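You operate a simulated robot arm through the tools that you are given. There is no shell and no other tool.

You run a simulated robot arm. Do the job below in one go: nothing can be reset, and whatever is moved stays where it is left.

Task
Zero the black meter, lay the blue magnet in the carrier and slide it to HALF.
Fine: pointer resting in the green, drawer pulled out four fifths or more for the magnet and shut again, other magnet and coil lever left alone.

It is judged by the outcome, as a careful person would: the job done as asked, and still so three seconds after it is handed in. It fails if anything else is knocked over, pushed out of place, dropped, spilled or broken.

Robot
A 6-joint arm with a two-finger gripper, fixed in place. Base frame: the origin is on the floor under the middle of its stand, x ahead of it, y to its left, z up. Lengths are in mm, angles in degrees, forces in N, time in s.
With the tool pointing down near the work surface it reaches from about 140 to 680 mm from the base axis. Its first joint turns from -66.0 to 66.0 degrees. Payload 2.45 kg.
Tool frame: the origin (TCP) lies between the finger pads and is the grasp point; the fingertips stand 30 mm ahead of it; z points along the fingers, y is the line along which they close. The gripper opens to 106 mm; its body begins 79 mm behind the TCP.
Orientation is that of the tool frame in the base frame, as [roll, pitch, yaw] about the fixed x, y, z axes, in that order (R = Rz(yaw) Ry(pitch) Rx(roll)). With the fingers straight down and closing along the base's y, the tool's x points along the base's -x, its y along +y and its z along -z.

Tools
- The arm moves only by the tool apply_moves. Its argument "deltas" is a list that holds one entry, the list of rows, each a list of 7 numbers: the shift along the base's x, y, z in units of 25 mm (1.0 is 25 mm), then the turn, a rotation vector about the base's x, y, z in units of 6 degrees (1.0 is 6 degrees), then the finger opening in mm, from 0 to 106. In form: [[[dx, dy, dz, ax, ay, az, jaw], ...]]. A call has 1 to 20 rows; each row shifts and turns the commanded pose from where the row before left it. A call with a number of a shift or a turn outside -1 to 1 is refused whole. Each row takes 0.2 s and may step no farther than 50 mm and 8.6 degrees from the row before; otherwise, or with a gripper value out of range, the whole call is refused. A pose out of reach is approached as far as the arm can. The call stops where the force on the tool passes 40 N (or 10 N more than at its start, if that is more) or the arm is blocked; 0.2 s more then pass. The fingers move at their own pace (about 153 mm/s each) and stop on an object; they squeeze with about 26 N. The grip force told is the motor's: it shows also when the fingers shut on nothing. Time passes only in rows, and 0.2 s behind the last, so rows that do not move let the fingers close. The reply holds the time, the measured pose of the TCP, the force on the tool along the base axes, the opening and the grip force, in the units named above and with some noise, with the torque about the TCP (base axes, N m) and any sound that the robot's microphone picked up.
- Cameras (640 x 400 px; columns grow to the right, rows downward): "scene" is fixed at [77.5, 432.1, 1405.8]; the picture's right is [-0.52, -0.85, 0.00], its down [-0.46, 0.28, -0.84] and it looks along [0.72, -0.44, -0.54] (base axes); focal length 270 px, centre (320, 200). "wrist" rides on the gripper at [76, -2, -106] in the tool frame; the picture's right is [0.02, 1.00, 0.00], its down [-0.78, 0.02, -0.62] and it looks along [-0.62, 0.01, 0.78] (tool axes); focal length 247 px, centre (320, 200). There is no depth. A picture from a camera that has moved, and an enlarged one, comes with that camera's place and axes in the base frame and with its lens.
- snapshot(camera): a new picture of that camera. It takes no simulated time.
- inspect(camera, box): a new picture of the part [left, top, right, bottom] of that camera's present view, enlarged. It takes no simulated time.
- close_job(): hands the job in; it is judged then, once.

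Nothing tells you positions but the pictures and the camera data. Unless the task says otherwise, let go and move clear before handing in.

The tools are called after "Emit:" as name(argument=value, ...) on one line, values as JSON. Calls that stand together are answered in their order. apply_moves: Moves the arm, as the interface text tells. Its arguments: {"type":"object","properties":{"deltas":{"type":"array"}},"required":["deltas"]} The other tools are called the same way: snapshot (camera) takes a picture; inspect (camera, box) takes an enlarged picture of a part of a camera's view; close_job () hands the job in.

At the start:

```text
time: 0.0
ee_pos: [256.8, 180.9, 1242.6]
tool_rot: [179.9, 0.1, -179.9]
force: [-0.1, -0.2, 0.3]
ft_torque: [0.0, -0.02, 0.02]
opening: 106.1
grip_force: 0.0
```

scene: 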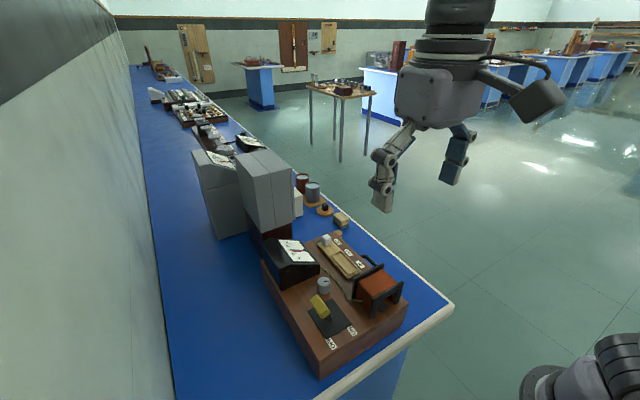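
wrist: 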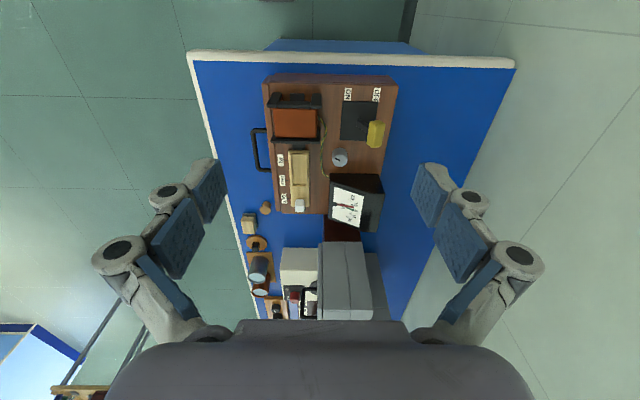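

I see a bench with a wooden apparatus carrying a coil, a carrier rail, a meter, a knob and a yellow lever. I'll look closer before moving anything.

Emit:
inspect(camera="scene", box=[230, 160, 470, 390])

Emit:
inspect(camera="wrist", box=[230, 60, 410, 240])

Emit:
inspect(camera="wrist", box=[220, 180, 400, 330])

```text
1.74 times, centred on (350, 275) of scene
camera zoom: at [77.5, 432.1, 1405.8], right [-0.52, -0.85, 0.0], down [-0.46, 0.28, -0.84], along [0.72, -0.44, -0.54], focal length 469 px, centre (268, 70)
```

zoom: 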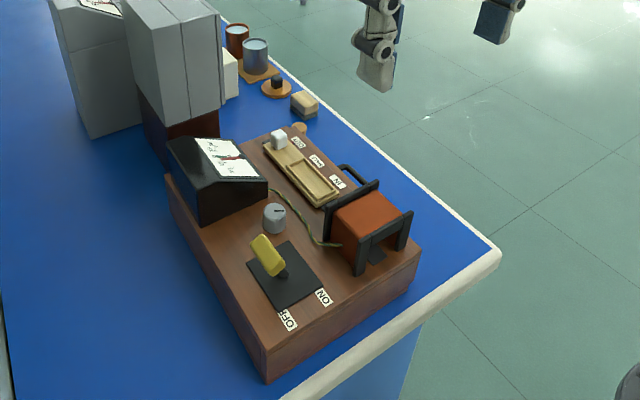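

```text
2.22 times, centred on (320, 150) of wrist
camera zoom: at [178.6, 179.9, 1351.2], right [-0.02, 1.0, 0.0], down [0.78, 0.02, 0.62], along [0.62, 0.01, -0.78], focal length 549 px, centre (320, 311)
```

zoom: 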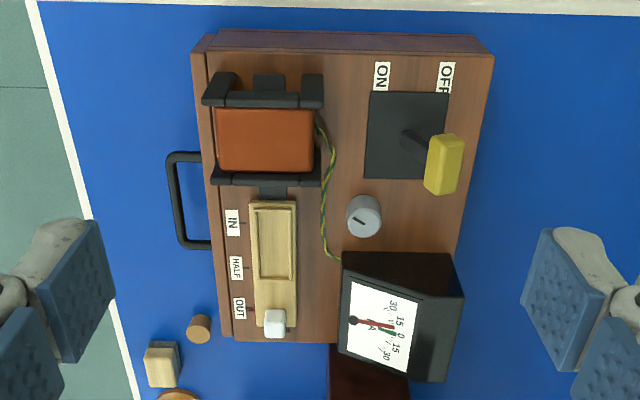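

```text
2.67 times, centred on (310, 255) of wrist
camera zoom: at [178.6, 179.9, 1351.2], right [-0.02, 1.0, 0.0], down [0.78, 0.02, 0.62], along [0.62, 0.01, -0.78], focal length 659 px, centre (347, 53)
```

zoom: 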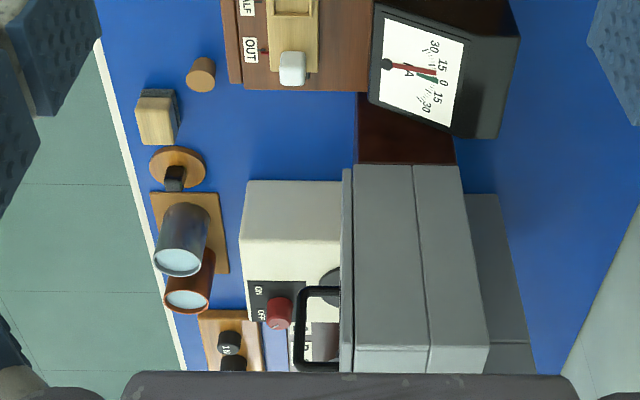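

The apparatus top is at about z 915, spanning x 284–564 and y 96–308. The drawer handle sticks out on its -y side, and the knob is near (410, 220). I'll lower the wrist camera over it for a closer look.

Emit:
apply_moves(deltas=[[[0.2, 0, -0.9, 0, 0, 0, 106], [0.2, 0, -0.9, 0, 0, 0, 106], [0.2, 0, -0.9, 0, 0, 0, 106], [0.2, 0, -0.9, 0, 0, 0, 106], [0.2, 0, -0.9, 0, 0, 0, 106], [0, 0, 0, 0, 0, 0, 106]]])

Emit:
snapshot(camera="wrist")

Emit:
inspect(camera="wrist", box=[200, 60, 440, 300])

Emit:
inspect(camera="scene", box=[220, 130, 420, 260])

```text
time: 1.4
ee_pos: [281.5, 181.2, 1128.9]
tool_rot: [180.0, 0.0, -179.9]
force: [0.0, -0.8, 1.5]
ft_torque: [-0.03, -0.01, 0.01]
opening: 105.9
grip_force: 0.0
```

```text
taken
camera wrist: at [203.4, 179.7, 1238.4], right [-0.02, 1.0, 0.0], down [0.78, 0.02, 0.62], along [0.62, 0.01, -0.78], focal length 247 px, centre (320, 200)
```

wrist: 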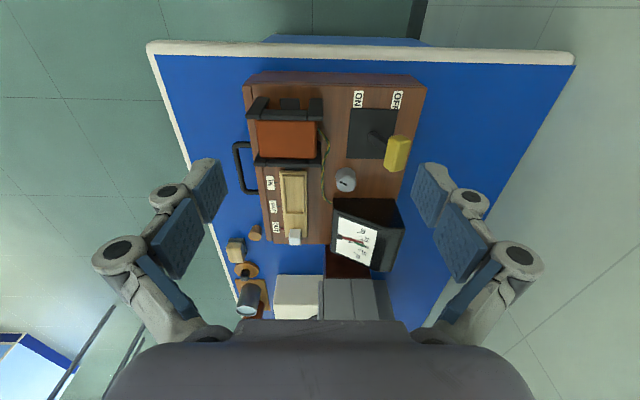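

```text
1.67 times, centred on (320, 180) of wrist
camera zoom: at [203.4, 179.7, 1238.4], right [-0.02, 1.0, 0.0], down [0.78, 0.02, 0.62], along [0.62, 0.01, -0.78], focal length 412 px, centre (320, 233)
```

zoom: 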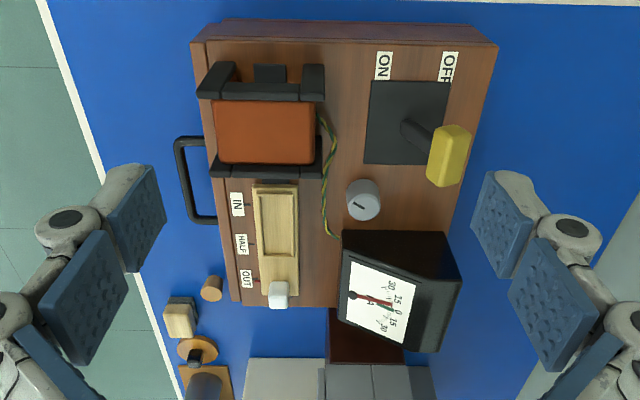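

```text
3.08 times, centred on (320, 195) of scene
camera zoom: at [77.5, 432.1, 1405.8], right [-0.52, -0.85, 0.0], down [-0.46, 0.28, -0.84], along [0.72, -0.44, -0.54], focal length 830 px, centre (320, 215)
```

zoom: 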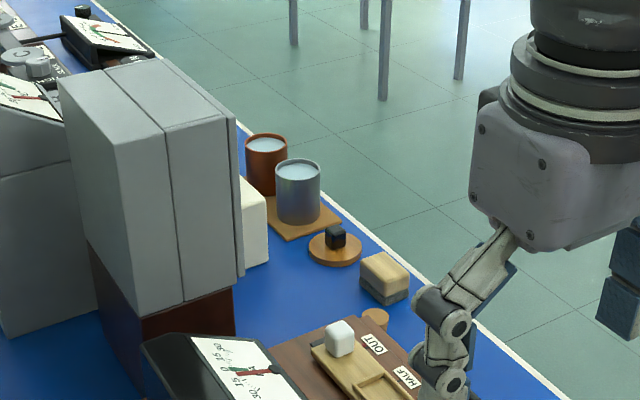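

The pictures agree with those estimates. Next I'll zoom in on the meter, the knob and the carrier.

Emit:
inspect(camera="wrist", box=[325, 185, 415, 275])

Emit:
inspect(camera="wrist", box=[230, 160, 330, 260])

Emit:
inspect(camera="wrist", box=[310, 80, 420, 200])

Emit:
inspect(camera="scene", box=[260, 225, 420, 325])

```text
4.44 times, centred on (370, 230) of wrist
camera zoom: at [203.4, 179.7, 1238.4], right [-0.02, 1.0, 0.0], down [0.78, 0.02, 0.62], along [0.62, 0.01, -0.78], focal length 1098 px, centre (98, 67)
```

zoom: 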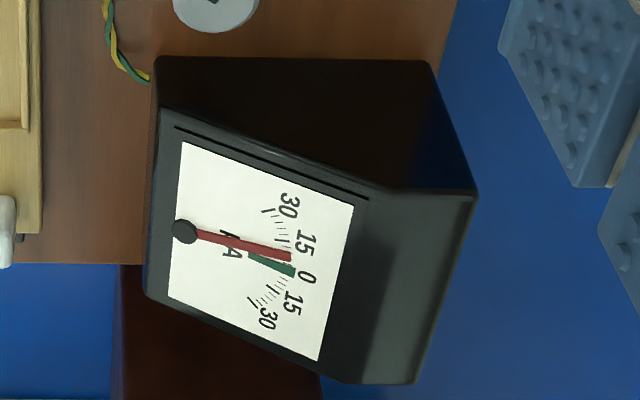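

```text
4.00 times, centred on (280, 210) of wrist
camera zoom: at [203.4, 179.7, 1238.4], right [-0.02, 1.0, 0.0], down [0.78, 0.02, 0.62], along [0.62, 0.01, -0.78], focal length 988 px, centre (480, 160)
```

zoom: 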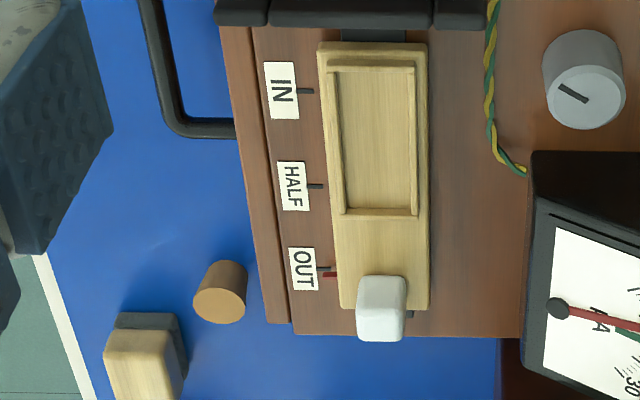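

```text
3.33 times, centred on (365, 140) of wrist
camera zoom: at [203.4, 179.7, 1238.4], right [-0.02, 1.0, 0.0], down [0.78, 0.02, 0.62], along [0.62, 0.01, -0.78], focal length 823 px, centre (170, 400)
```

zoom: 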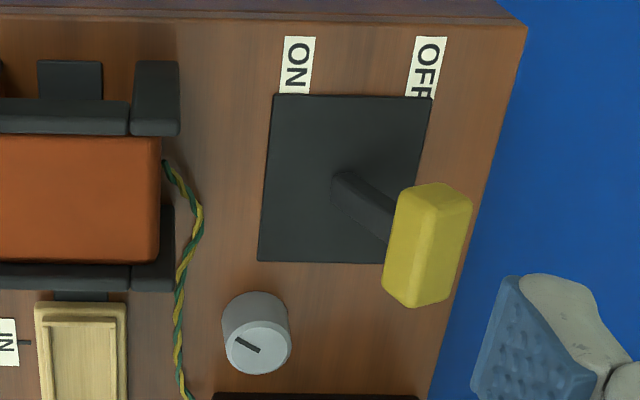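

```text
4.00 times, centred on (340, 275) of scene
camera zoom: at [77.5, 432.1, 1405.8], right [-0.52, -0.85, 0.0], down [-0.46, 0.28, -0.84], along [0.72, -0.44, -0.54], focal length 1078 px, centre (240, -100)
```

zoom: 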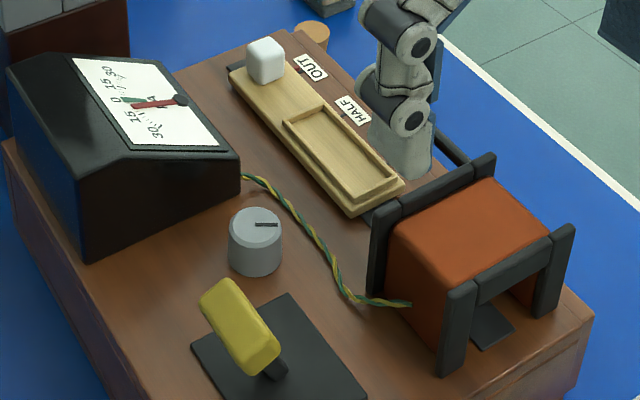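

The knob's top is at about (404, 221, 948), the board top is near z 916 and the meter's top corner is at z 995. The pointer sits just off the green. I'll narrow the fingers and move above the knob, which I take to be the zero adjuster.

Emit:
apply_moves(deltas=[[[0.82, 0.264, -0.5, 0, 0, 0, 56], [0.82, 0.264, -0.5, 0, 0, 0, 56], [0.82, 0.264, -0.5, 0, 0, 0, 56], [0.82, 0.264, -0.5, 0, 0, 0, 56], [0.82, 0.264, -0.5, 0, 0, 0, 56], [0.82, 0.264, -0.5, 0, 0, 0, 56], [0, 0, 0, 0, 0, 0, 56]]])

Emit:
snapshot(camera="wrist")

Emit:
inspect(camera="scene", box=[220, 130, 460, 330])

```text
time: 3.0
ee_pos: [404.9, 221.0, 1055.4]
tool_rot: [-180.0, 0.0, -179.8]
force: [0.6, 0.5, -0.2]
ft_torque: [-0.04, 0.02, 0.02]
opening: 56.0
grip_force: 0.1
```

```text
taken
camera wrist: at [326.4, 219.5, 1163.5], right [-0.02, 1.0, 0.0], down [0.78, 0.02, 0.62], along [0.62, 0.01, -0.78], focal length 247 px, centre (320, 200)
```

wrist: 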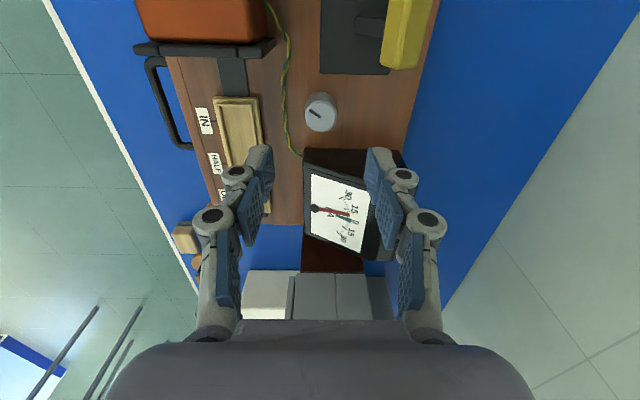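

```text
2.00 times, centred on (340, 230) of scene
camera zoom: at [77.5, 432.1, 1405.8], right [-0.52, -0.85, 0.0], down [-0.46, 0.28, -0.84], along [0.72, -0.44, -0.54], focal length 539 px, centre (280, 140)
```

zoom: 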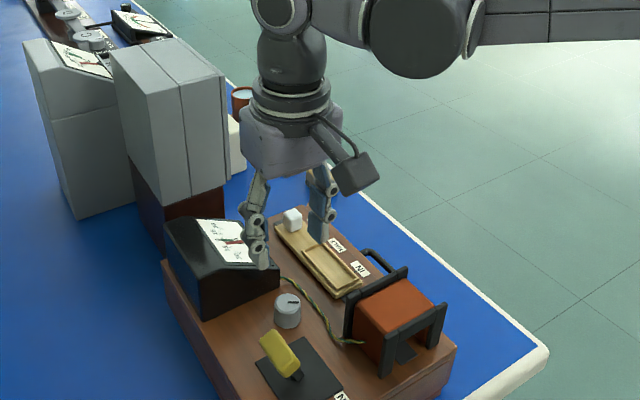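

The knob is confirmed directly below the TCP. I'll go down over it and view it again before closing.

Emit:
apply_moves(deltas=[[[0, 0, -0.8, 0, 0, 0, 56], [0, 0, -0.8, 0, 0, 0, 56], [0, 0, -0.8, 0, 0, 0, 56], [0, 0, -0.6, 0, 0, 0, 56], [0, 0, 0, 0, 0, 0, 56]]])

Emit:
snapshot(camera="wrist")

Emit:
inspect(camera="scene", box=[260, 200, 420, 300])

```text
time: 4.2
ee_pos: [405.2, 220.8, 980.4]
tool_rot: [179.9, 0.0, -180.0]
force: [0.0, 0.2, -0.1]
ft_torque: [-0.02, 0.01, -0.01]
opening: 55.9
grip_force: 0.1
```

```text
taken
camera wrist: at [327.3, 219.7, 1088.7], right [-0.02, 1.0, 0.0], down [0.78, 0.02, 0.62], along [0.62, 0.01, -0.78], focal length 247 px, centre (320, 200)
```

wrist: 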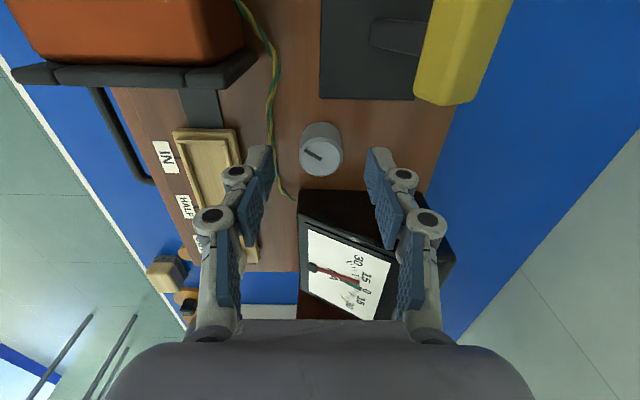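

```text
4.00 times, centred on (340, 250) of scene
camera zoom: at [77.5, 432.1, 1405.8], right [-0.52, -0.85, 0.0], down [-0.46, 0.28, -0.84], along [0.72, -0.44, -0.54], focal length 1078 px, centre (240, 0)
```

zoom: 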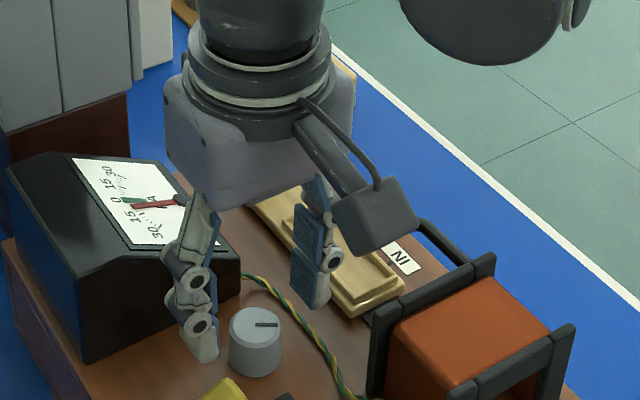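

Emit:
inspect(camera="wrist", box=[270, 100, 380, 210])

Emit:
inspect(camera="wrist", box=[290, 200, 410, 330])

```text
3.64 times, centred on (325, 155) of wrist
camera zoom: at [327.3, 219.7, 1088.7], right [-0.02, 1.0, 0.0], down [0.78, 0.02, 0.62], along [0.62, 0.01, -0.78], focal length 898 px, centre (302, 364)
```

zoom: 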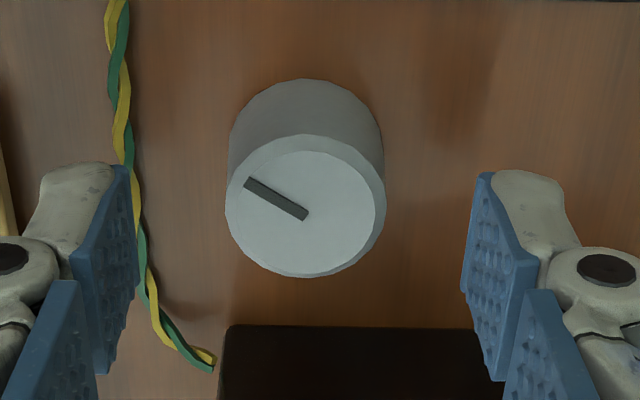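

```text
3.08 times, centred on (350, 265) of wrist
camera zoom: at [327.3, 219.7, 1088.7], right [-0.02, 1.0, 0.0], down [0.78, 0.02, 0.62], along [0.62, 0.01, -0.78], focal length 760 px, centre (228, 0)
```

zoom: 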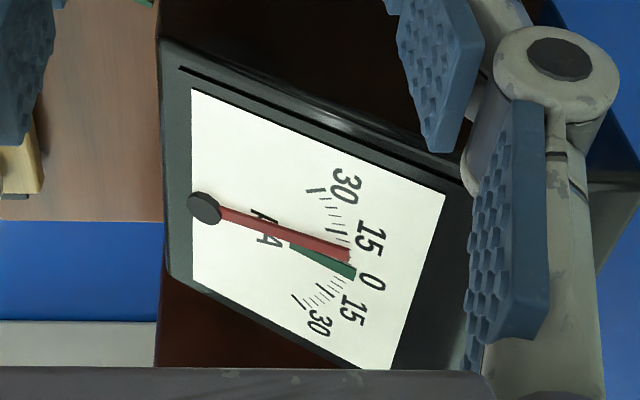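

The knob is centred between the fingers. I'll descend to about z 954, leaving around 6 mm of tip clearance, and close gently on it.

Emit:
apply_moves(deltas=[[[-0.02, 0, -0.5, 0, 0, 0, 56], [-0.02, 0, -0.54, 0, 0, 0, 56], [0, 0, 0, 0, 0, 0, 45], [0, 0, 0, 0, 0, 0, 36], [0, 0, 0, 0, 0, 0, 27], [0, 0, 0, 0, 0, 0, 27]]])

Emit:
snapshot(camera="wrist")

Emit:
inspect(camera="wrist", box=[290, 200, 410, 330])

Emit:
inspect(camera="scene", box=[240, 220, 360, 300])

```text
time: 5.6
ee_pos: [405.6, 221.0, 953.9]
tool_rot: [179.9, 0.0, -179.9]
force: [1.0, 3.2, 2.9]
ft_torque: [0.06, 0.0, 0.03]
opening: 29.9
grip_force: 2.4
```

```text
taken
camera wrist: at [325.8, 220.1, 1062.9], right [-0.02, 1.0, 0.0], down [0.78, 0.02, 0.62], along [0.62, 0.02, -0.78], focal length 247 px, centre (320, 200)
```

wrist: 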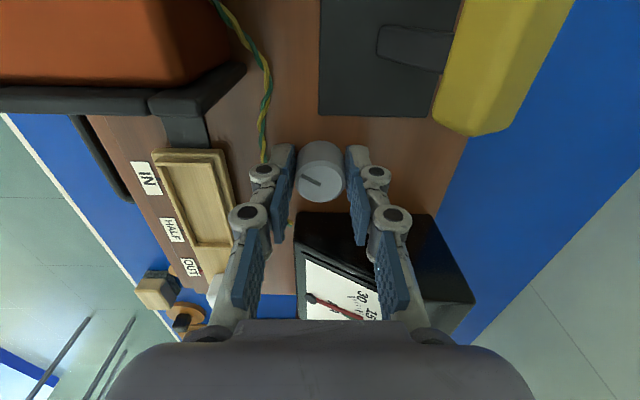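

```text
3.08 times, centred on (350, 265) of wrist
camera zoom: at [325.8, 220.1, 1062.9], right [-0.02, 1.0, 0.0], down [0.78, 0.02, 0.62], along [0.62, 0.02, -0.78], focal length 760 px, centre (228, 0)
```

zoom: 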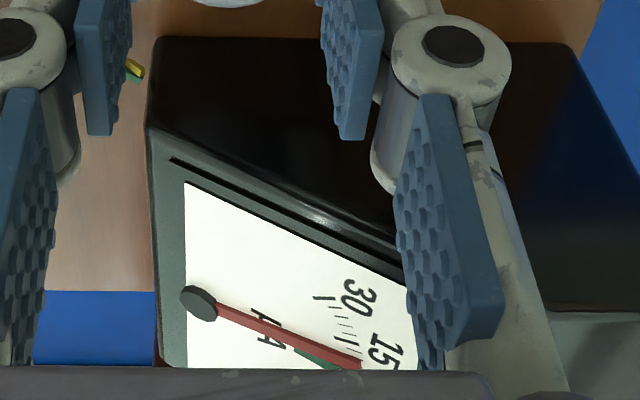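

```text
5.00 times, centred on (300, 260) of scene
camera zoom: at [77.5, 432.2, 1405.8], right [-0.52, -0.85, 0.0], down [-0.46, 0.28, -0.84], along [0.72, -0.44, -0.54], focal length 1348 px, centre (420, -100)
```

zoom: 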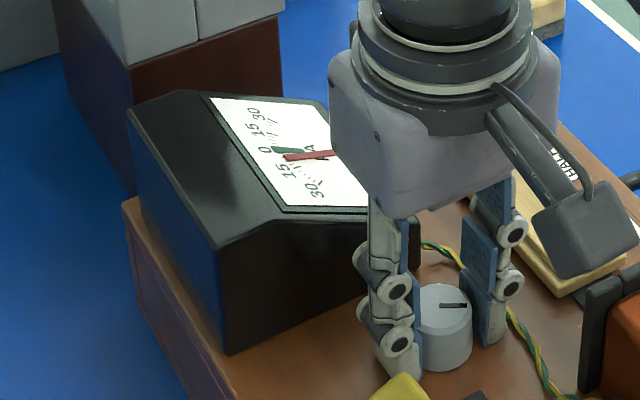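

The fingers have met the knob at about 30 mm. The scene camera can see the pointer, so I'll squeeze and make a small trial turn.

Emit:
apply_moves(deltas=[[[0, 0, 0, 0, 0, 0, 18], [0, 0, 0, 0, 0, 0, 18], [0, 0, 0, 0, 0, 1, 18], [0, 0, 0, 0, 0, 0, 18]]])

Emit:
inspect(camera="scene", box=[240, 220, 360, 300])

Emit:
inspect(camera="scene", box=[274, 234, 324, 266])

Emit:
snapshot(camera="wrist")

```text
time: 6.6
ee_pos: [404.3, 220.6, 954.0]
tool_rot: [179.9, 0.0, -173.9]
force: [2.9, 6.8, 6.9]
ft_torque: [0.18, 0.35, 0.0]
opening: 29.4
grip_force: 45.3
```

```text
5.00 times, centred on (300, 260) of scene
camera zoom: at [77.5, 432.2, 1405.7], right [-0.52, -0.85, 0.0], down [-0.46, 0.28, -0.84], along [0.72, -0.44, -0.54], focal length 1348 px, centre (420, -100)
```

zoom: 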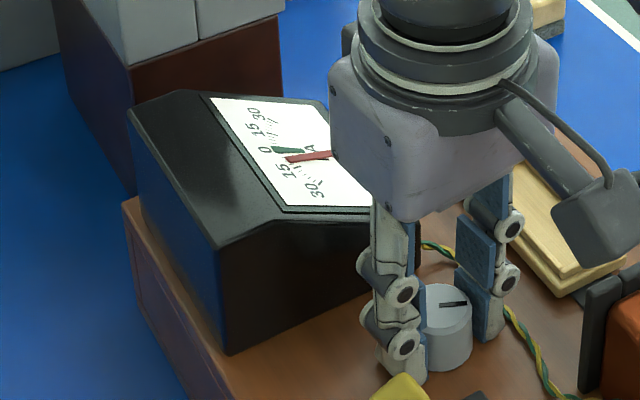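

```text
12.50 times, centred on (299, 250) of scene
camera zoom: at [77.5, 432.2, 1405.7], right [-0.52, -0.85, 0.0], down [-0.46, 0.28, -0.84], along [0.72, -0.44, -0.54], focal length 3370 px, centre (582, -425)
```

zoom: 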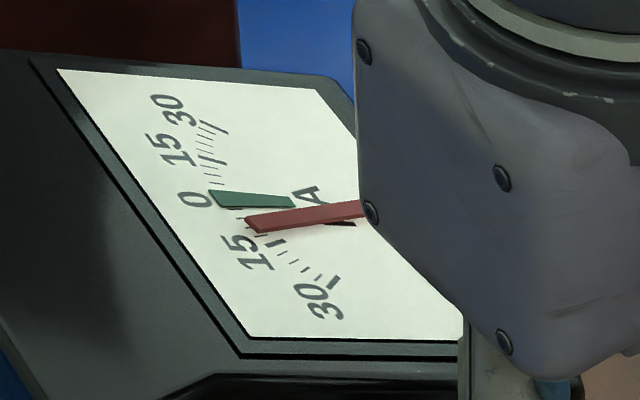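

```text
taken
camera wrist: at [326.3, 212.1, 1062.9], right [-0.13, 0.99, 0.0], down [0.78, 0.1, 0.62], along [0.62, 0.08, -0.78], focal length 247 px, centre (320, 200)
```

wrist: 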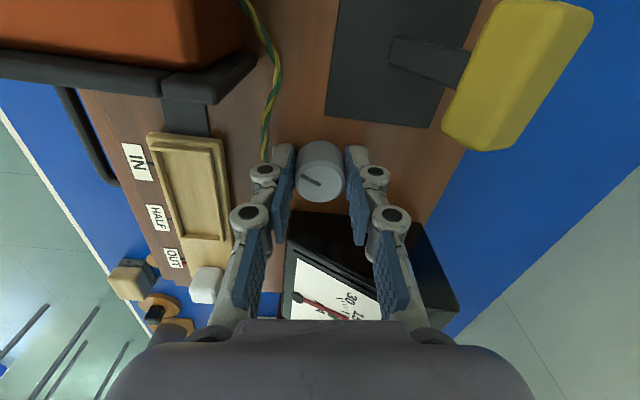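

The grip is firm. I'll turn back past the start the other way and compare at the same zoom.

Emit:
apply_moves(deltas=[[[0, 0, 0, 0, 0, -1, 18], [0, 0, 0, 0, 0, -1, 18], [0, 0, 0, 0, 0, 0, 18]]])

Emit:
inspect(camera="scene", box=[274, 234, 324, 266])

Emit:
inspect(camera="scene", box=[240, 220, 360, 300])

```text
time: 7.4
ee_pos: [404.2, 221.9, 955.3]
tool_rot: [179.8, 0.0, 174.0]
force: [2.7, 14.1, 11.7]
ft_torque: [0.24, -0.13, -0.01]
opening: 29.1
grip_force: 44.7
```

```text
12.50 times, centred on (299, 250) of scene
camera zoom: at [77.5, 432.4, 1405.7], right [-0.52, -0.85, 0.0], down [-0.46, 0.28, -0.84], along [0.72, -0.44, -0.54], focal length 3370 px, centre (582, -425)
```

zoom: 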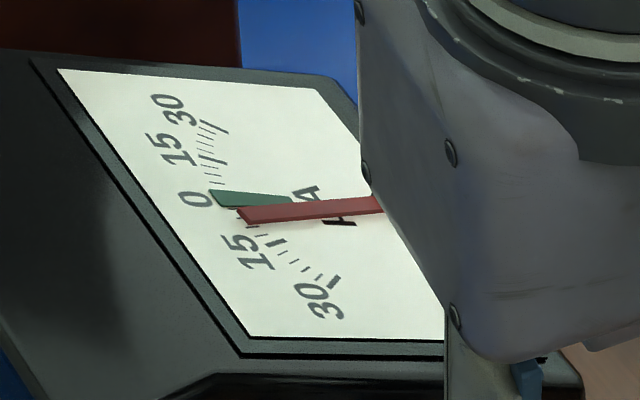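

```text
5.00 times, centred on (300, 260) of scene
camera zoom: at [77.5, 432.4, 1405.7], right [-0.52, -0.85, 0.0], down [-0.46, 0.28, -0.84], along [0.72, -0.44, -0.54], focal length 1348 px, centre (420, -100)
```

zoom: 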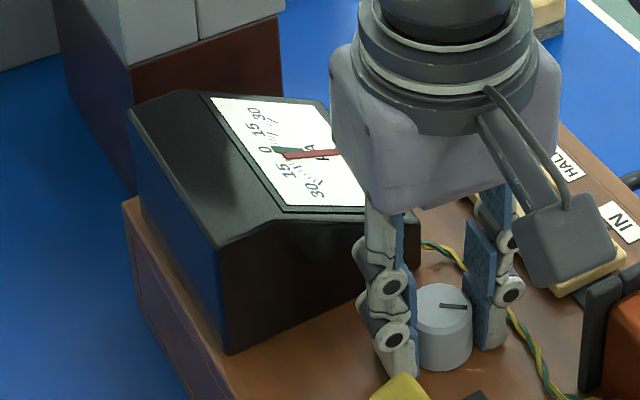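

A negative turn moves the pointer toward the green, and I estimate about 20° more is needed. I'll continue in small steps and watch the force.

Emit:
apply_moves(deltas=[[[0, 0.02, 0, 0, 0, -1, 18], [0, 0.02, 0, 0, 0, -1, 18], [0, 0, 0, 0, 0, 0, 18]]])

Emit:
inspect(camera="scene", box=[274, 234, 324, 266])

Emit:
inspect(camera="scene", box=[240, 220, 360, 300])

Emit:
snapshot(camera="wrist")

```text
time: 8.2
ee_pos: [402.5, 221.5, 955.3]
tool_rot: [179.9, 0.0, 162.0]
force: [2.0, 11.4, 14.6]
ft_torque: [0.25, -0.29, 0.02]
opening: 29.1
grip_force: 44.9
```

```text
12.50 times, centred on (299, 250) of scene
camera zoom: at [77.4, 432.3, 1405.7], right [-0.52, -0.85, 0.0], down [-0.46, 0.28, -0.84], along [0.72, -0.44, -0.54], focal length 3370 px, centre (582, -425)
```

zoom: 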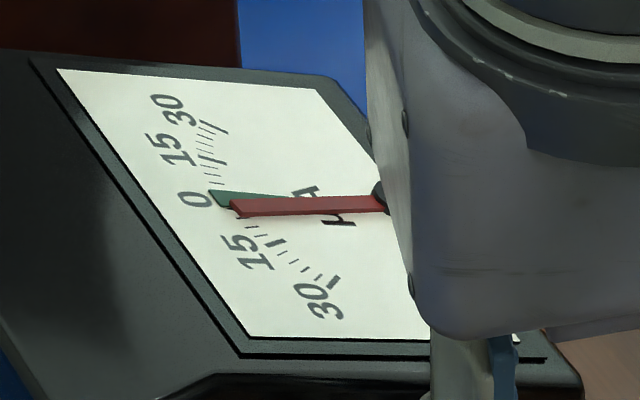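

```text
5.00 times, centred on (300, 260) of scene
camera zoom: at [77.4, 432.3, 1405.7], right [-0.52, -0.85, 0.0], down [-0.46, 0.28, -0.84], along [0.72, -0.44, -0.54], focal length 1348 px, centre (420, -100)
```

zoom: 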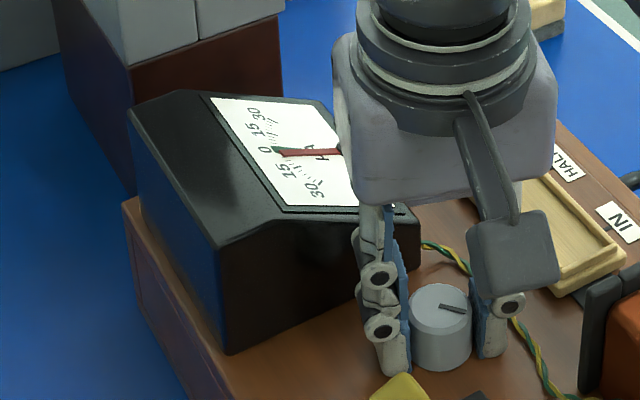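

```text
taken
camera wrist: at [329.0, 244.6, 1062.9], right [0.29, 0.96, 0.0], down [0.75, -0.23, 0.62], along [0.6, -0.18, -0.78], focal length 247 px, centre (320, 200)
```

wrist: 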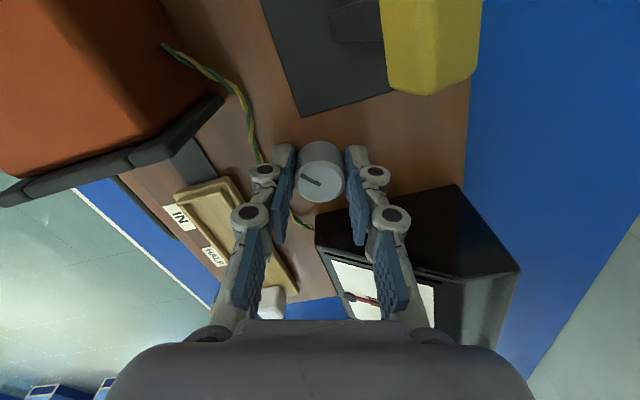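

The pointer may be slow to settle, so I'll hold still for a moment and read it again.

Emit:
apply_moves(deltas=[[[0, 0, 0, 0, 0, 0, 18], [0, 0, 0, 0, 0, 0, 18], [0, 0, 0, 0, 0, 0, 18], [0, 0, 0, 0, 0, 0, 18], [0, 0, 0, 0, 0, 0, 18], [0, 0, 0, 0, 0, 0, 18]]])

Emit:
inspect(camera="scene", box=[274, 234, 324, 266])

```text
time: 9.6
ee_pos: [404.1, 222.6, 955.3]
tool_rot: [-180.0, 0.1, 162.2]
force: [1.7, 9.8, 14.9]
ft_torque: [0.22, 0.03, 0.04]
opening: 29.0
grip_force: 45.6
```

```text
12.50 times, centred on (299, 250) of scene
camera zoom: at [77.4, 432.2, 1405.7], right [-0.52, -0.85, 0.0], down [-0.46, 0.28, -0.84], along [0.72, -0.44, -0.54], focal length 3370 px, centre (582, -425)
```

zoom: 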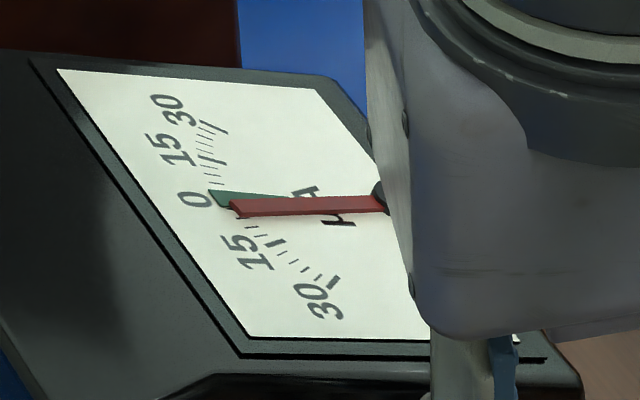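

Emit:
apply_moves(deltas=[[[0, 0, 0, 0, 0, -1, 18], [0, 0, 0, 0, 0, -1, 18], [0, 0, 0, 0, 0, 0, 18], [0, 0, 0, 0, 0, 0, 18]]])

Emit:
inspect(camera="scene", box=[274, 234, 324, 266])

Emit:
inspect(camera="scene", box=[240, 220, 360, 300])

Emit:
snapshot(camera="wrist")

```text
time: 10.6
ee_pos: [403.0, 222.7, 954.8]
tool_rot: [179.9, 0.0, 150.0]
force: [5.5, 12.0, 21.3]
ft_torque: [0.27, -0.12, -0.01]
opening: 28.9
grip_force: 44.9
```

```text
12.50 times, centred on (299, 250) of scene
camera zoom: at [77.4, 432.3, 1405.7], right [-0.52, -0.85, 0.0], down [-0.46, 0.28, -0.84], along [0.72, -0.44, -0.54], focal length 3370 px, centre (582, -425)
```

zoom: 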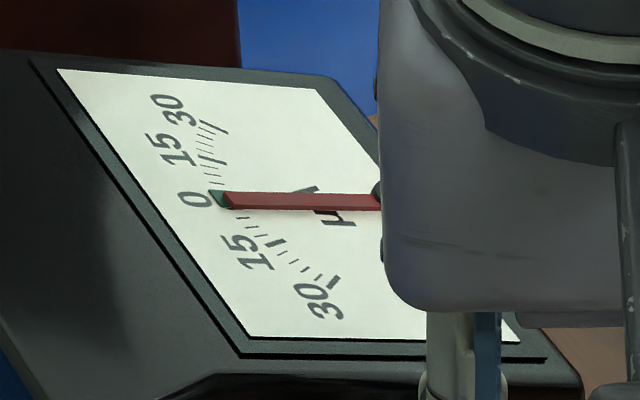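

```text
5.00 times, centred on (300, 260) of scene
camera zoom: at [77.4, 432.3, 1405.7], right [-0.52, -0.85, 0.0], down [-0.46, 0.28, -0.84], along [0.72, -0.44, -0.54], focal length 1348 px, centre (420, -100)
```

zoom: 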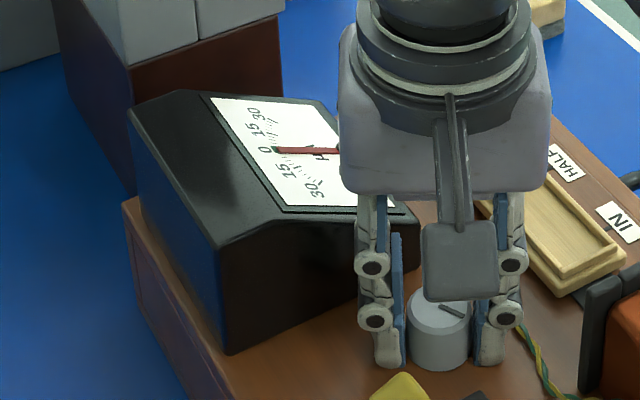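

```text
taken
camera wrist: at [335.1, 259.3, 1062.8], right [0.48, 0.88, 0.0], down [0.69, -0.38, 0.62], along [0.55, -0.3, -0.78], focal length 247 px, centre (320, 200)
```

wrist: 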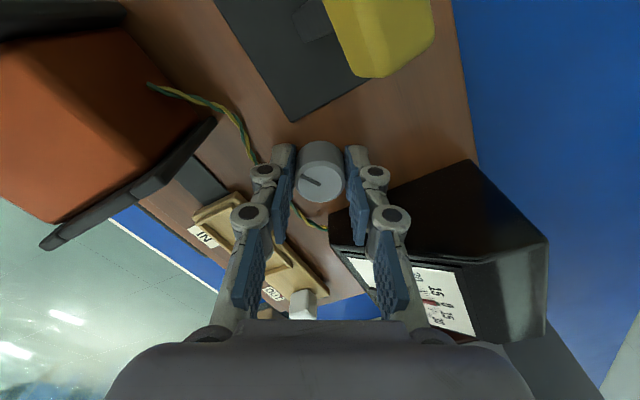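

The pointer is now nearly on the green, with about 6° of knob turn left by my estimate. I'll release to relieve the grip stress and check whether the pointer holds.

Emit:
apply_moves(deltas=[[[0, 0, 0, 0, 0, 0, 44], [0, 0, 0, 0, 0, 0, 44], [0, 0, 0, 0, 0, 0, 44]]])

Emit:
inspect(camera="scene", box=[274, 234, 324, 266])

Emit:
inspect(camera="wrist", box=[340, 220, 500, 340])

```text
time: 11.4
ee_pos: [403.7, 221.9, 954.3]
tool_rot: [179.9, 0.0, 150.0]
force: [-0.2, 0.8, -0.6]
ft_torque: [0.02, 0.0, -0.03]
opening: 43.9
grip_force: 0.0
```

```text
12.50 times, centred on (299, 250) of scene
camera zoom: at [77.5, 432.1, 1405.8], right [-0.52, -0.85, 0.0], down [-0.46, 0.28, -0.84], along [0.72, -0.44, -0.54], focal length 3370 px, centre (582, -425)
```

zoom: 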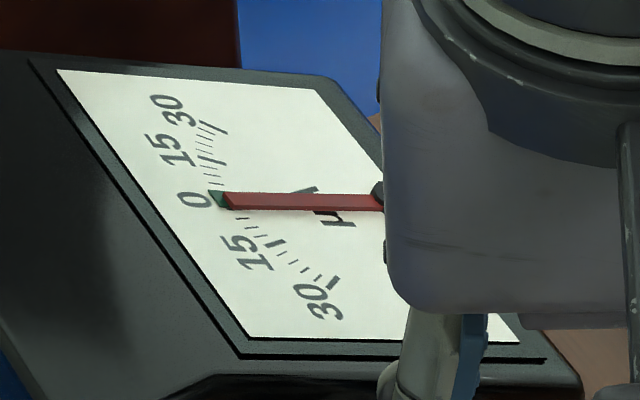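

```text
3.33 times, centred on (420, 280) of wrist
camera zoom: at [335.0, 258.8, 1062.5], right [0.48, 0.88, 0.0], down [0.69, -0.38, 0.62], along [0.55, -0.3, -0.78], focal length 823 px, centre (-13, -67)
```

zoom: 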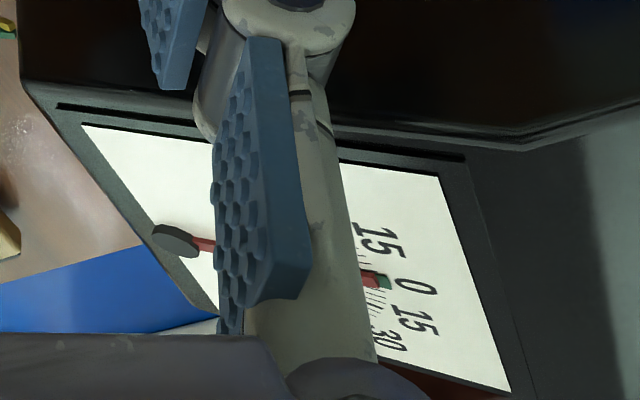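

The pointer holds and the forces are back to zero. I'll lift clear and read it from above to rule out parallax.

Emit:
apply_moves(deltas=[[[0, 0, 0.8, 0, 0, 0, 50], [0, 0, 0.8, 0, 0, 0, 50], [0, 0, 0.8, 0, 0, 1, 50], [0, -0.2, 0.8, 0, 0, 1, 50], [0, -0.3, 0.8, 0, 0, 1, 50], [0, -0.3, 0.4, 0, 0, 1, 50], [0, -0.4, 0, 0, 0, 1, 50], [0, 0, 0, 0, 0, 0, 50]]])

Emit:
snapshot(camera="wrist")

Emit:
inspect(camera="wrist", box=[290, 150, 410, 270])

Emit:
inspect(camera="scene", box=[274, 234, 324, 266])

```text
time: 13.2
ee_pos: [403.8, 192.6, 1066.2]
tool_rot: [180.0, 0.0, -179.9]
force: [-0.6, -2.1, -0.4]
ft_torque: [0.0, 0.01, 0.0]
opening: 49.8
grip_force: 0.2
```

```text
taken
camera wrist: at [325.7, 190.3, 1173.1], right [-0.02, 1.0, 0.0], down [0.78, 0.02, 0.62], along [0.62, 0.02, -0.78], focal length 247 px, centre (320, 200)
```

wrist: 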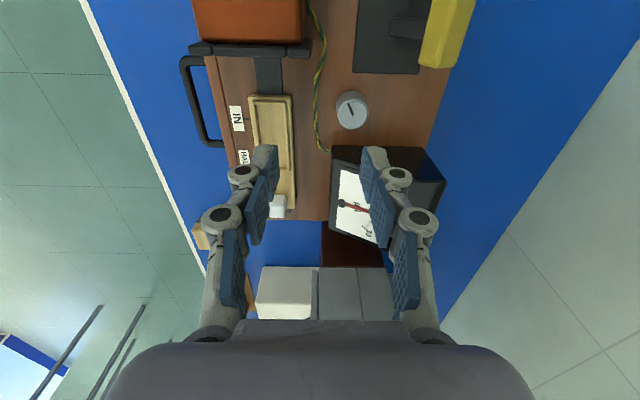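

```text
3.33 times, centred on (350, 210) of wrist
camera zoom: at [325.7, 190.3, 1173.1], right [-0.02, 1.0, 0.0], down [0.78, 0.02, 0.62], along [0.62, 0.02, -0.78], focal length 823 px, centre (220, 167)
```

zoom: 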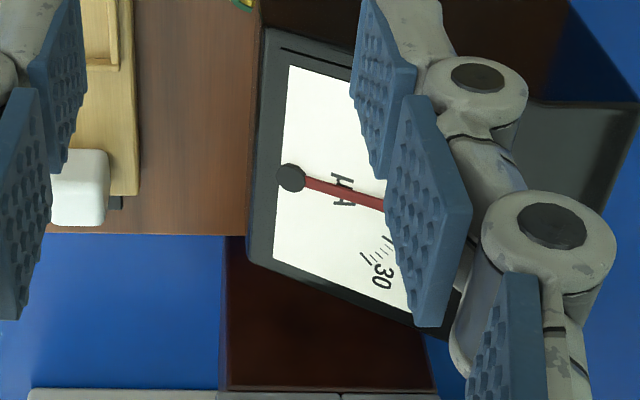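

```text
12.50 times, centred on (299, 250) of scene
camera zoom: at [77.5, 432.1, 1405.8], right [-0.52, -0.85, 0.0], down [-0.46, 0.28, -0.84], along [0.72, -0.44, -0.54], focal length 3370 px, centre (582, -425)
```

zoom: 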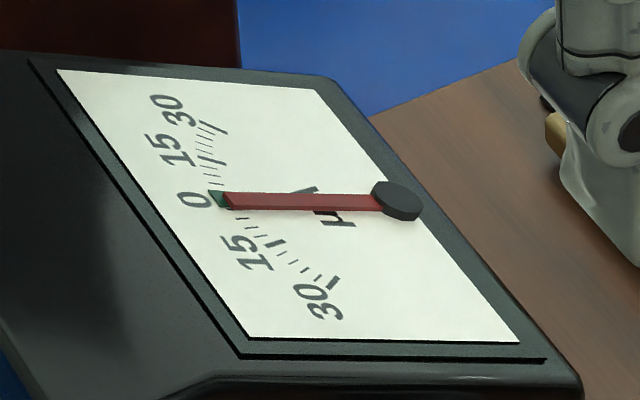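

From the dial geometry the pointer is inside the green but off-centre by about a third of the band. I'll re-grip the knob and turn about 6° more.

Emit:
apply_moves(deltas=[[[0, 0.6, 0, 0, 0, 0, 50], [0, 0.588, -0.6, 0, 0, 0, 50], [0, 0, -0.9, 0, 0, 0, 50], [0, 0, -0.9, 0, 0, 0, 50], [0, 0, -0.9, 0, 0, 0, 50], [0, 0, -0.7, 0, 0, 0, 50], [0, 0, -0.43, 0, 0, 0, 50], [0, 0, 0, 0, 0, 0, 40], [0, 0, 0, 0, 0, 0, 27], [0, 0, 0, 0, 0, 0, 22], [0, 0, 0, 0, 0, 0, 22]]])

Emit:
inspect(camera="scene", box=[274, 234, 324, 266])

Emit:
snapshot(camera="wrist")

```text
time: 15.5
ee_pos: [404.9, 222.9, 954.0]
tool_rot: [179.9, 0.1, -179.8]
force: [-3.9, -0.2, 5.4]
ft_torque: [-0.11, -0.48, -0.03]
opening: 29.1
grip_force: 44.7
stopped in row 11: the force on the tool passed its limit at 41 N (the readings are from after the stop); the commanded pose is now the measured one
```

```text
12.50 times, centred on (299, 250) of scene
camera zoom: at [77.4, 432.1, 1405.8], right [-0.52, -0.85, 0.0], down [-0.46, 0.28, -0.84], along [0.72, -0.44, -0.54], focal length 3370 px, centre (582, -425)
```

zoom: 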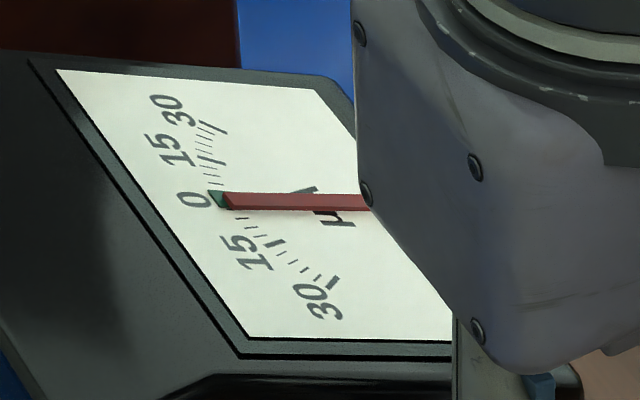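

```text
taken
camera wrist: at [325.6, 220.1, 1062.8], right [-0.02, 1.0, 0.0], down [0.78, 0.02, 0.62], along [0.62, 0.02, -0.78], focal length 247 px, centre (320, 200)
```

wrist: 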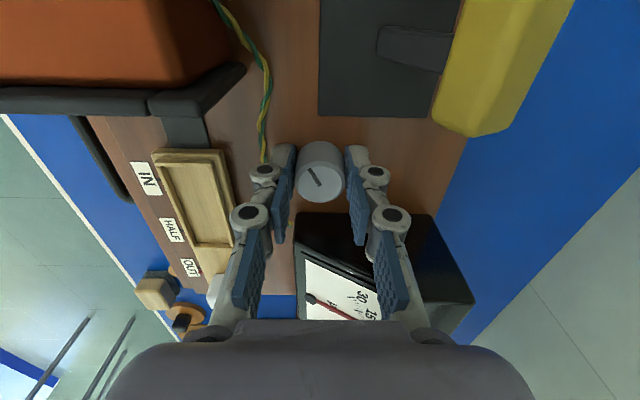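

The grip is on and the pointer has not moved. Now I'll make a slow turn of about 6.5°.

Emit:
apply_moves(deltas=[[[0, 0, 0, 0, 0, -0.4, 22], [0, 0, 0, 0, 0, -0.4, 22], [0, 0, 0, 0, 0, -0.3, 22], [0, 0, 0, 0, 0, 0, 22], [0, 0, 0, 0, 0, 0, 22]]])

Emit:
inspect(camera="scene", box=[274, 234, 324, 266])

```text
time: 16.7
ee_pos: [402.9, 223.0, 955.0]
tool_rot: [179.8, 0.0, 173.6]
force: [-2.6, 0.8, 2.7]
ft_torque: [-0.1, 0.16, -0.01]
opening: 29.1
grip_force: 44.8
```

```text
12.50 times, centred on (299, 250) of scene
camera zoom: at [77.4, 432.1, 1405.8], right [-0.52, -0.85, 0.0], down [-0.46, 0.28, -0.84], along [0.72, -0.44, -0.54], focal length 3370 px, centre (582, -425)
```

zoom: 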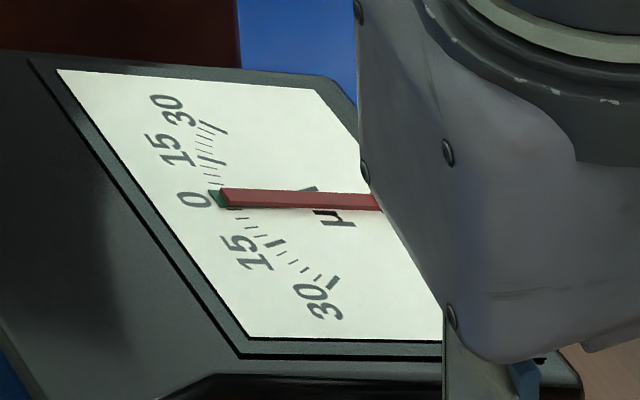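

The pointer is now parallel to the green mark and covers it. I'll release, lift clear and confirm that it rests there.

Emit:
apply_moves(deltas=[[[0, 0, 0, 0, 0, 0, 44], [0, 0, 0, 0, 0, 0, 50], [0, 0, 0.6, 0, 0, 0, 50], [0, 0, 0.9, 0, 0, 0, 50], [0, 0, 0.9, 0, 0, 0.5, 50], [0, 0, 0.9, 0, 0, 0.57, 50], [0, -0.5, 0.8, 0, 0, 0, 50], [0, -0.9, 0.5, 0, 0, 0, 50], [0, -0.9, 0, 0, 0, 0, 50], [0, 0, 0, 0, 0, 0, 50]]])

Emit:
inspect(camera="scene", box=[274, 234, 324, 266])

Emit:
snapshot(camera="wrist")

Emit:
inspect(camera="wrist", box=[330, 150, 450, 270])

```text
time: 18.9
ee_pos: [403.1, 165.0, 1069.1]
tool_rot: [179.8, 0.0, -180.0]
force: [0.3, 0.2, -0.9]
ft_torque: [0.01, 0.02, -0.01]
opening: 49.9
grip_force: 0.0
```

```text
12.50 times, centred on (299, 250) of scene
camera zoom: at [77.5, 432.1, 1405.8], right [-0.52, -0.85, 0.0], down [-0.46, 0.28, -0.84], along [0.72, -0.44, -0.54], focal length 3370 px, centre (582, -425)
```

zoom: 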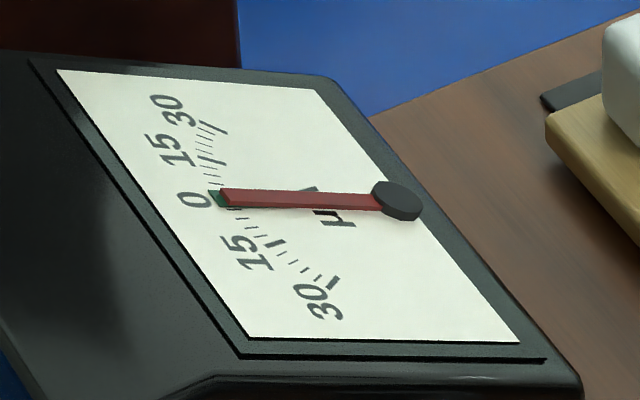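

```text
taken
camera wrist: at [325.7, 162.3, 1177.6], right [-0.02, 1.0, 0.0], down [0.78, 0.01, 0.62], along [0.62, 0.01, -0.78], focal length 247 px, centre (320, 200)
```

wrist: 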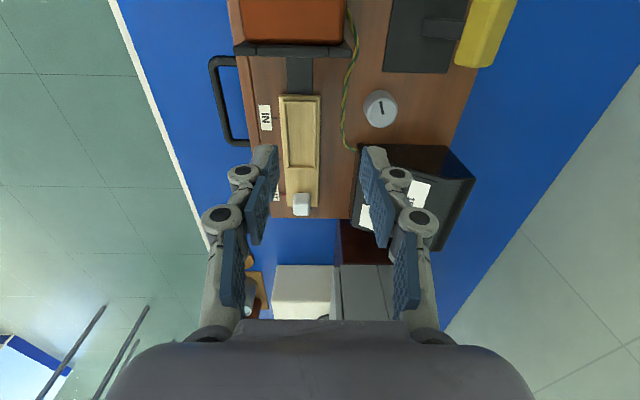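

```text
3.33 times, centred on (390, 210) of wrist
camera zoom: at [325.7, 162.3, 1177.6], right [-0.02, 1.0, 0.0], down [0.78, 0.01, 0.62], along [0.62, 0.01, -0.78], focal length 823 px, centre (87, 167)
```

zoom: 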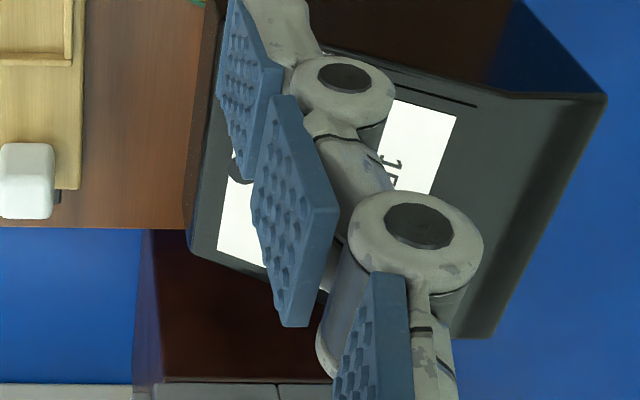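

The pointer rests on the green. Next I'll swing the wrist camera round to the -y side to study the drawer front, its handle and the items nearby.

Emit:
apply_moves(deltas=[[[0, -0.6, 0.1, 0, 0, 1, 50], [0, -0.6, 0.1, 0, 0, 1, 50], [0, -0.6, 0.1, 0, 0, 1, 50], [0, -0.6, 0.1, 0, 0, 1, 50], [0, -0.6, 0, 0, 0, 1, 50], [0.1, -0.6, 0, 0, 0, 1, 50], [0.1, -0.6, 0, 0, 0, 1, 50], [0.1, -0.6, 0, 0, 0, 1, 50], [0.1, -0.6, 0, 0, 0, 1, 50], [0.1, -0.6, 0, 0, 0, 1, 50], [0, -0.6, 0, 0, 0, 1, 50], [0, -0.6, 0, 0, 0, 1, 50], [0, -0.6, 0, 0, 0, 1, 50], [0, -0.6, 0, 0, 0, 1, 50], [0, -0.6, 0, 0, 0, 1, 50], [0, 0, 0, 0, 0, 0, 50]]])

Emit:
snapshot(camera="wrist")

Emit:
snapshot(camera="scene")

```text
time: 22.3
ee_pos: [416.7, -61.4, 1078.7]
tool_rot: [179.7, 0.1, -90.0]
force: [-0.2, 0.0, 0.4]
ft_torque: [0.0, 0.0, 0.0]
opening: 50.0
grip_force: 0.1
```

```text
taken
camera wrist: at [417.0, -137.1, 1187.6], right [-1.0, -0.02, 0.0], down [-0.02, 0.78, 0.62], along [-0.02, 0.62, -0.78], focal length 247 px, centre (320, 200)
```

wrist: 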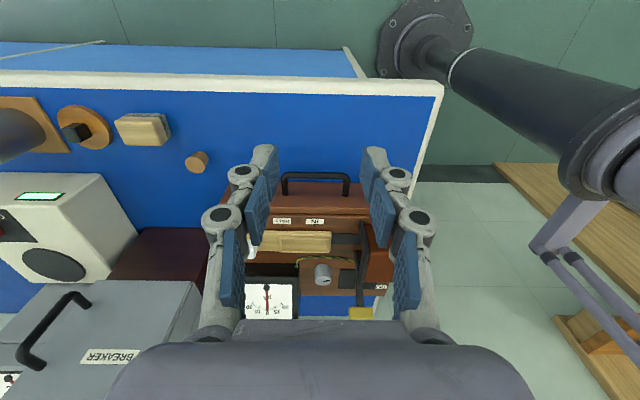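

```text
taken
```

scene: 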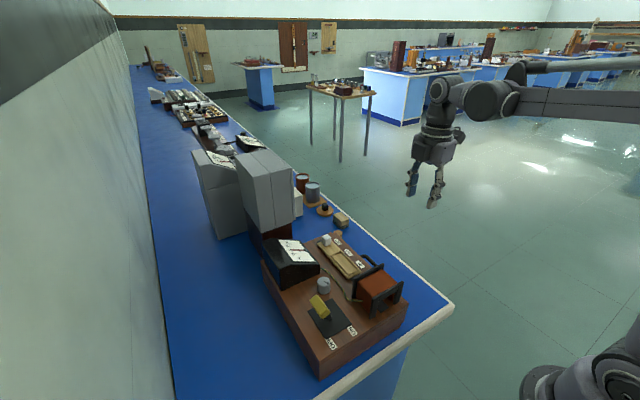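

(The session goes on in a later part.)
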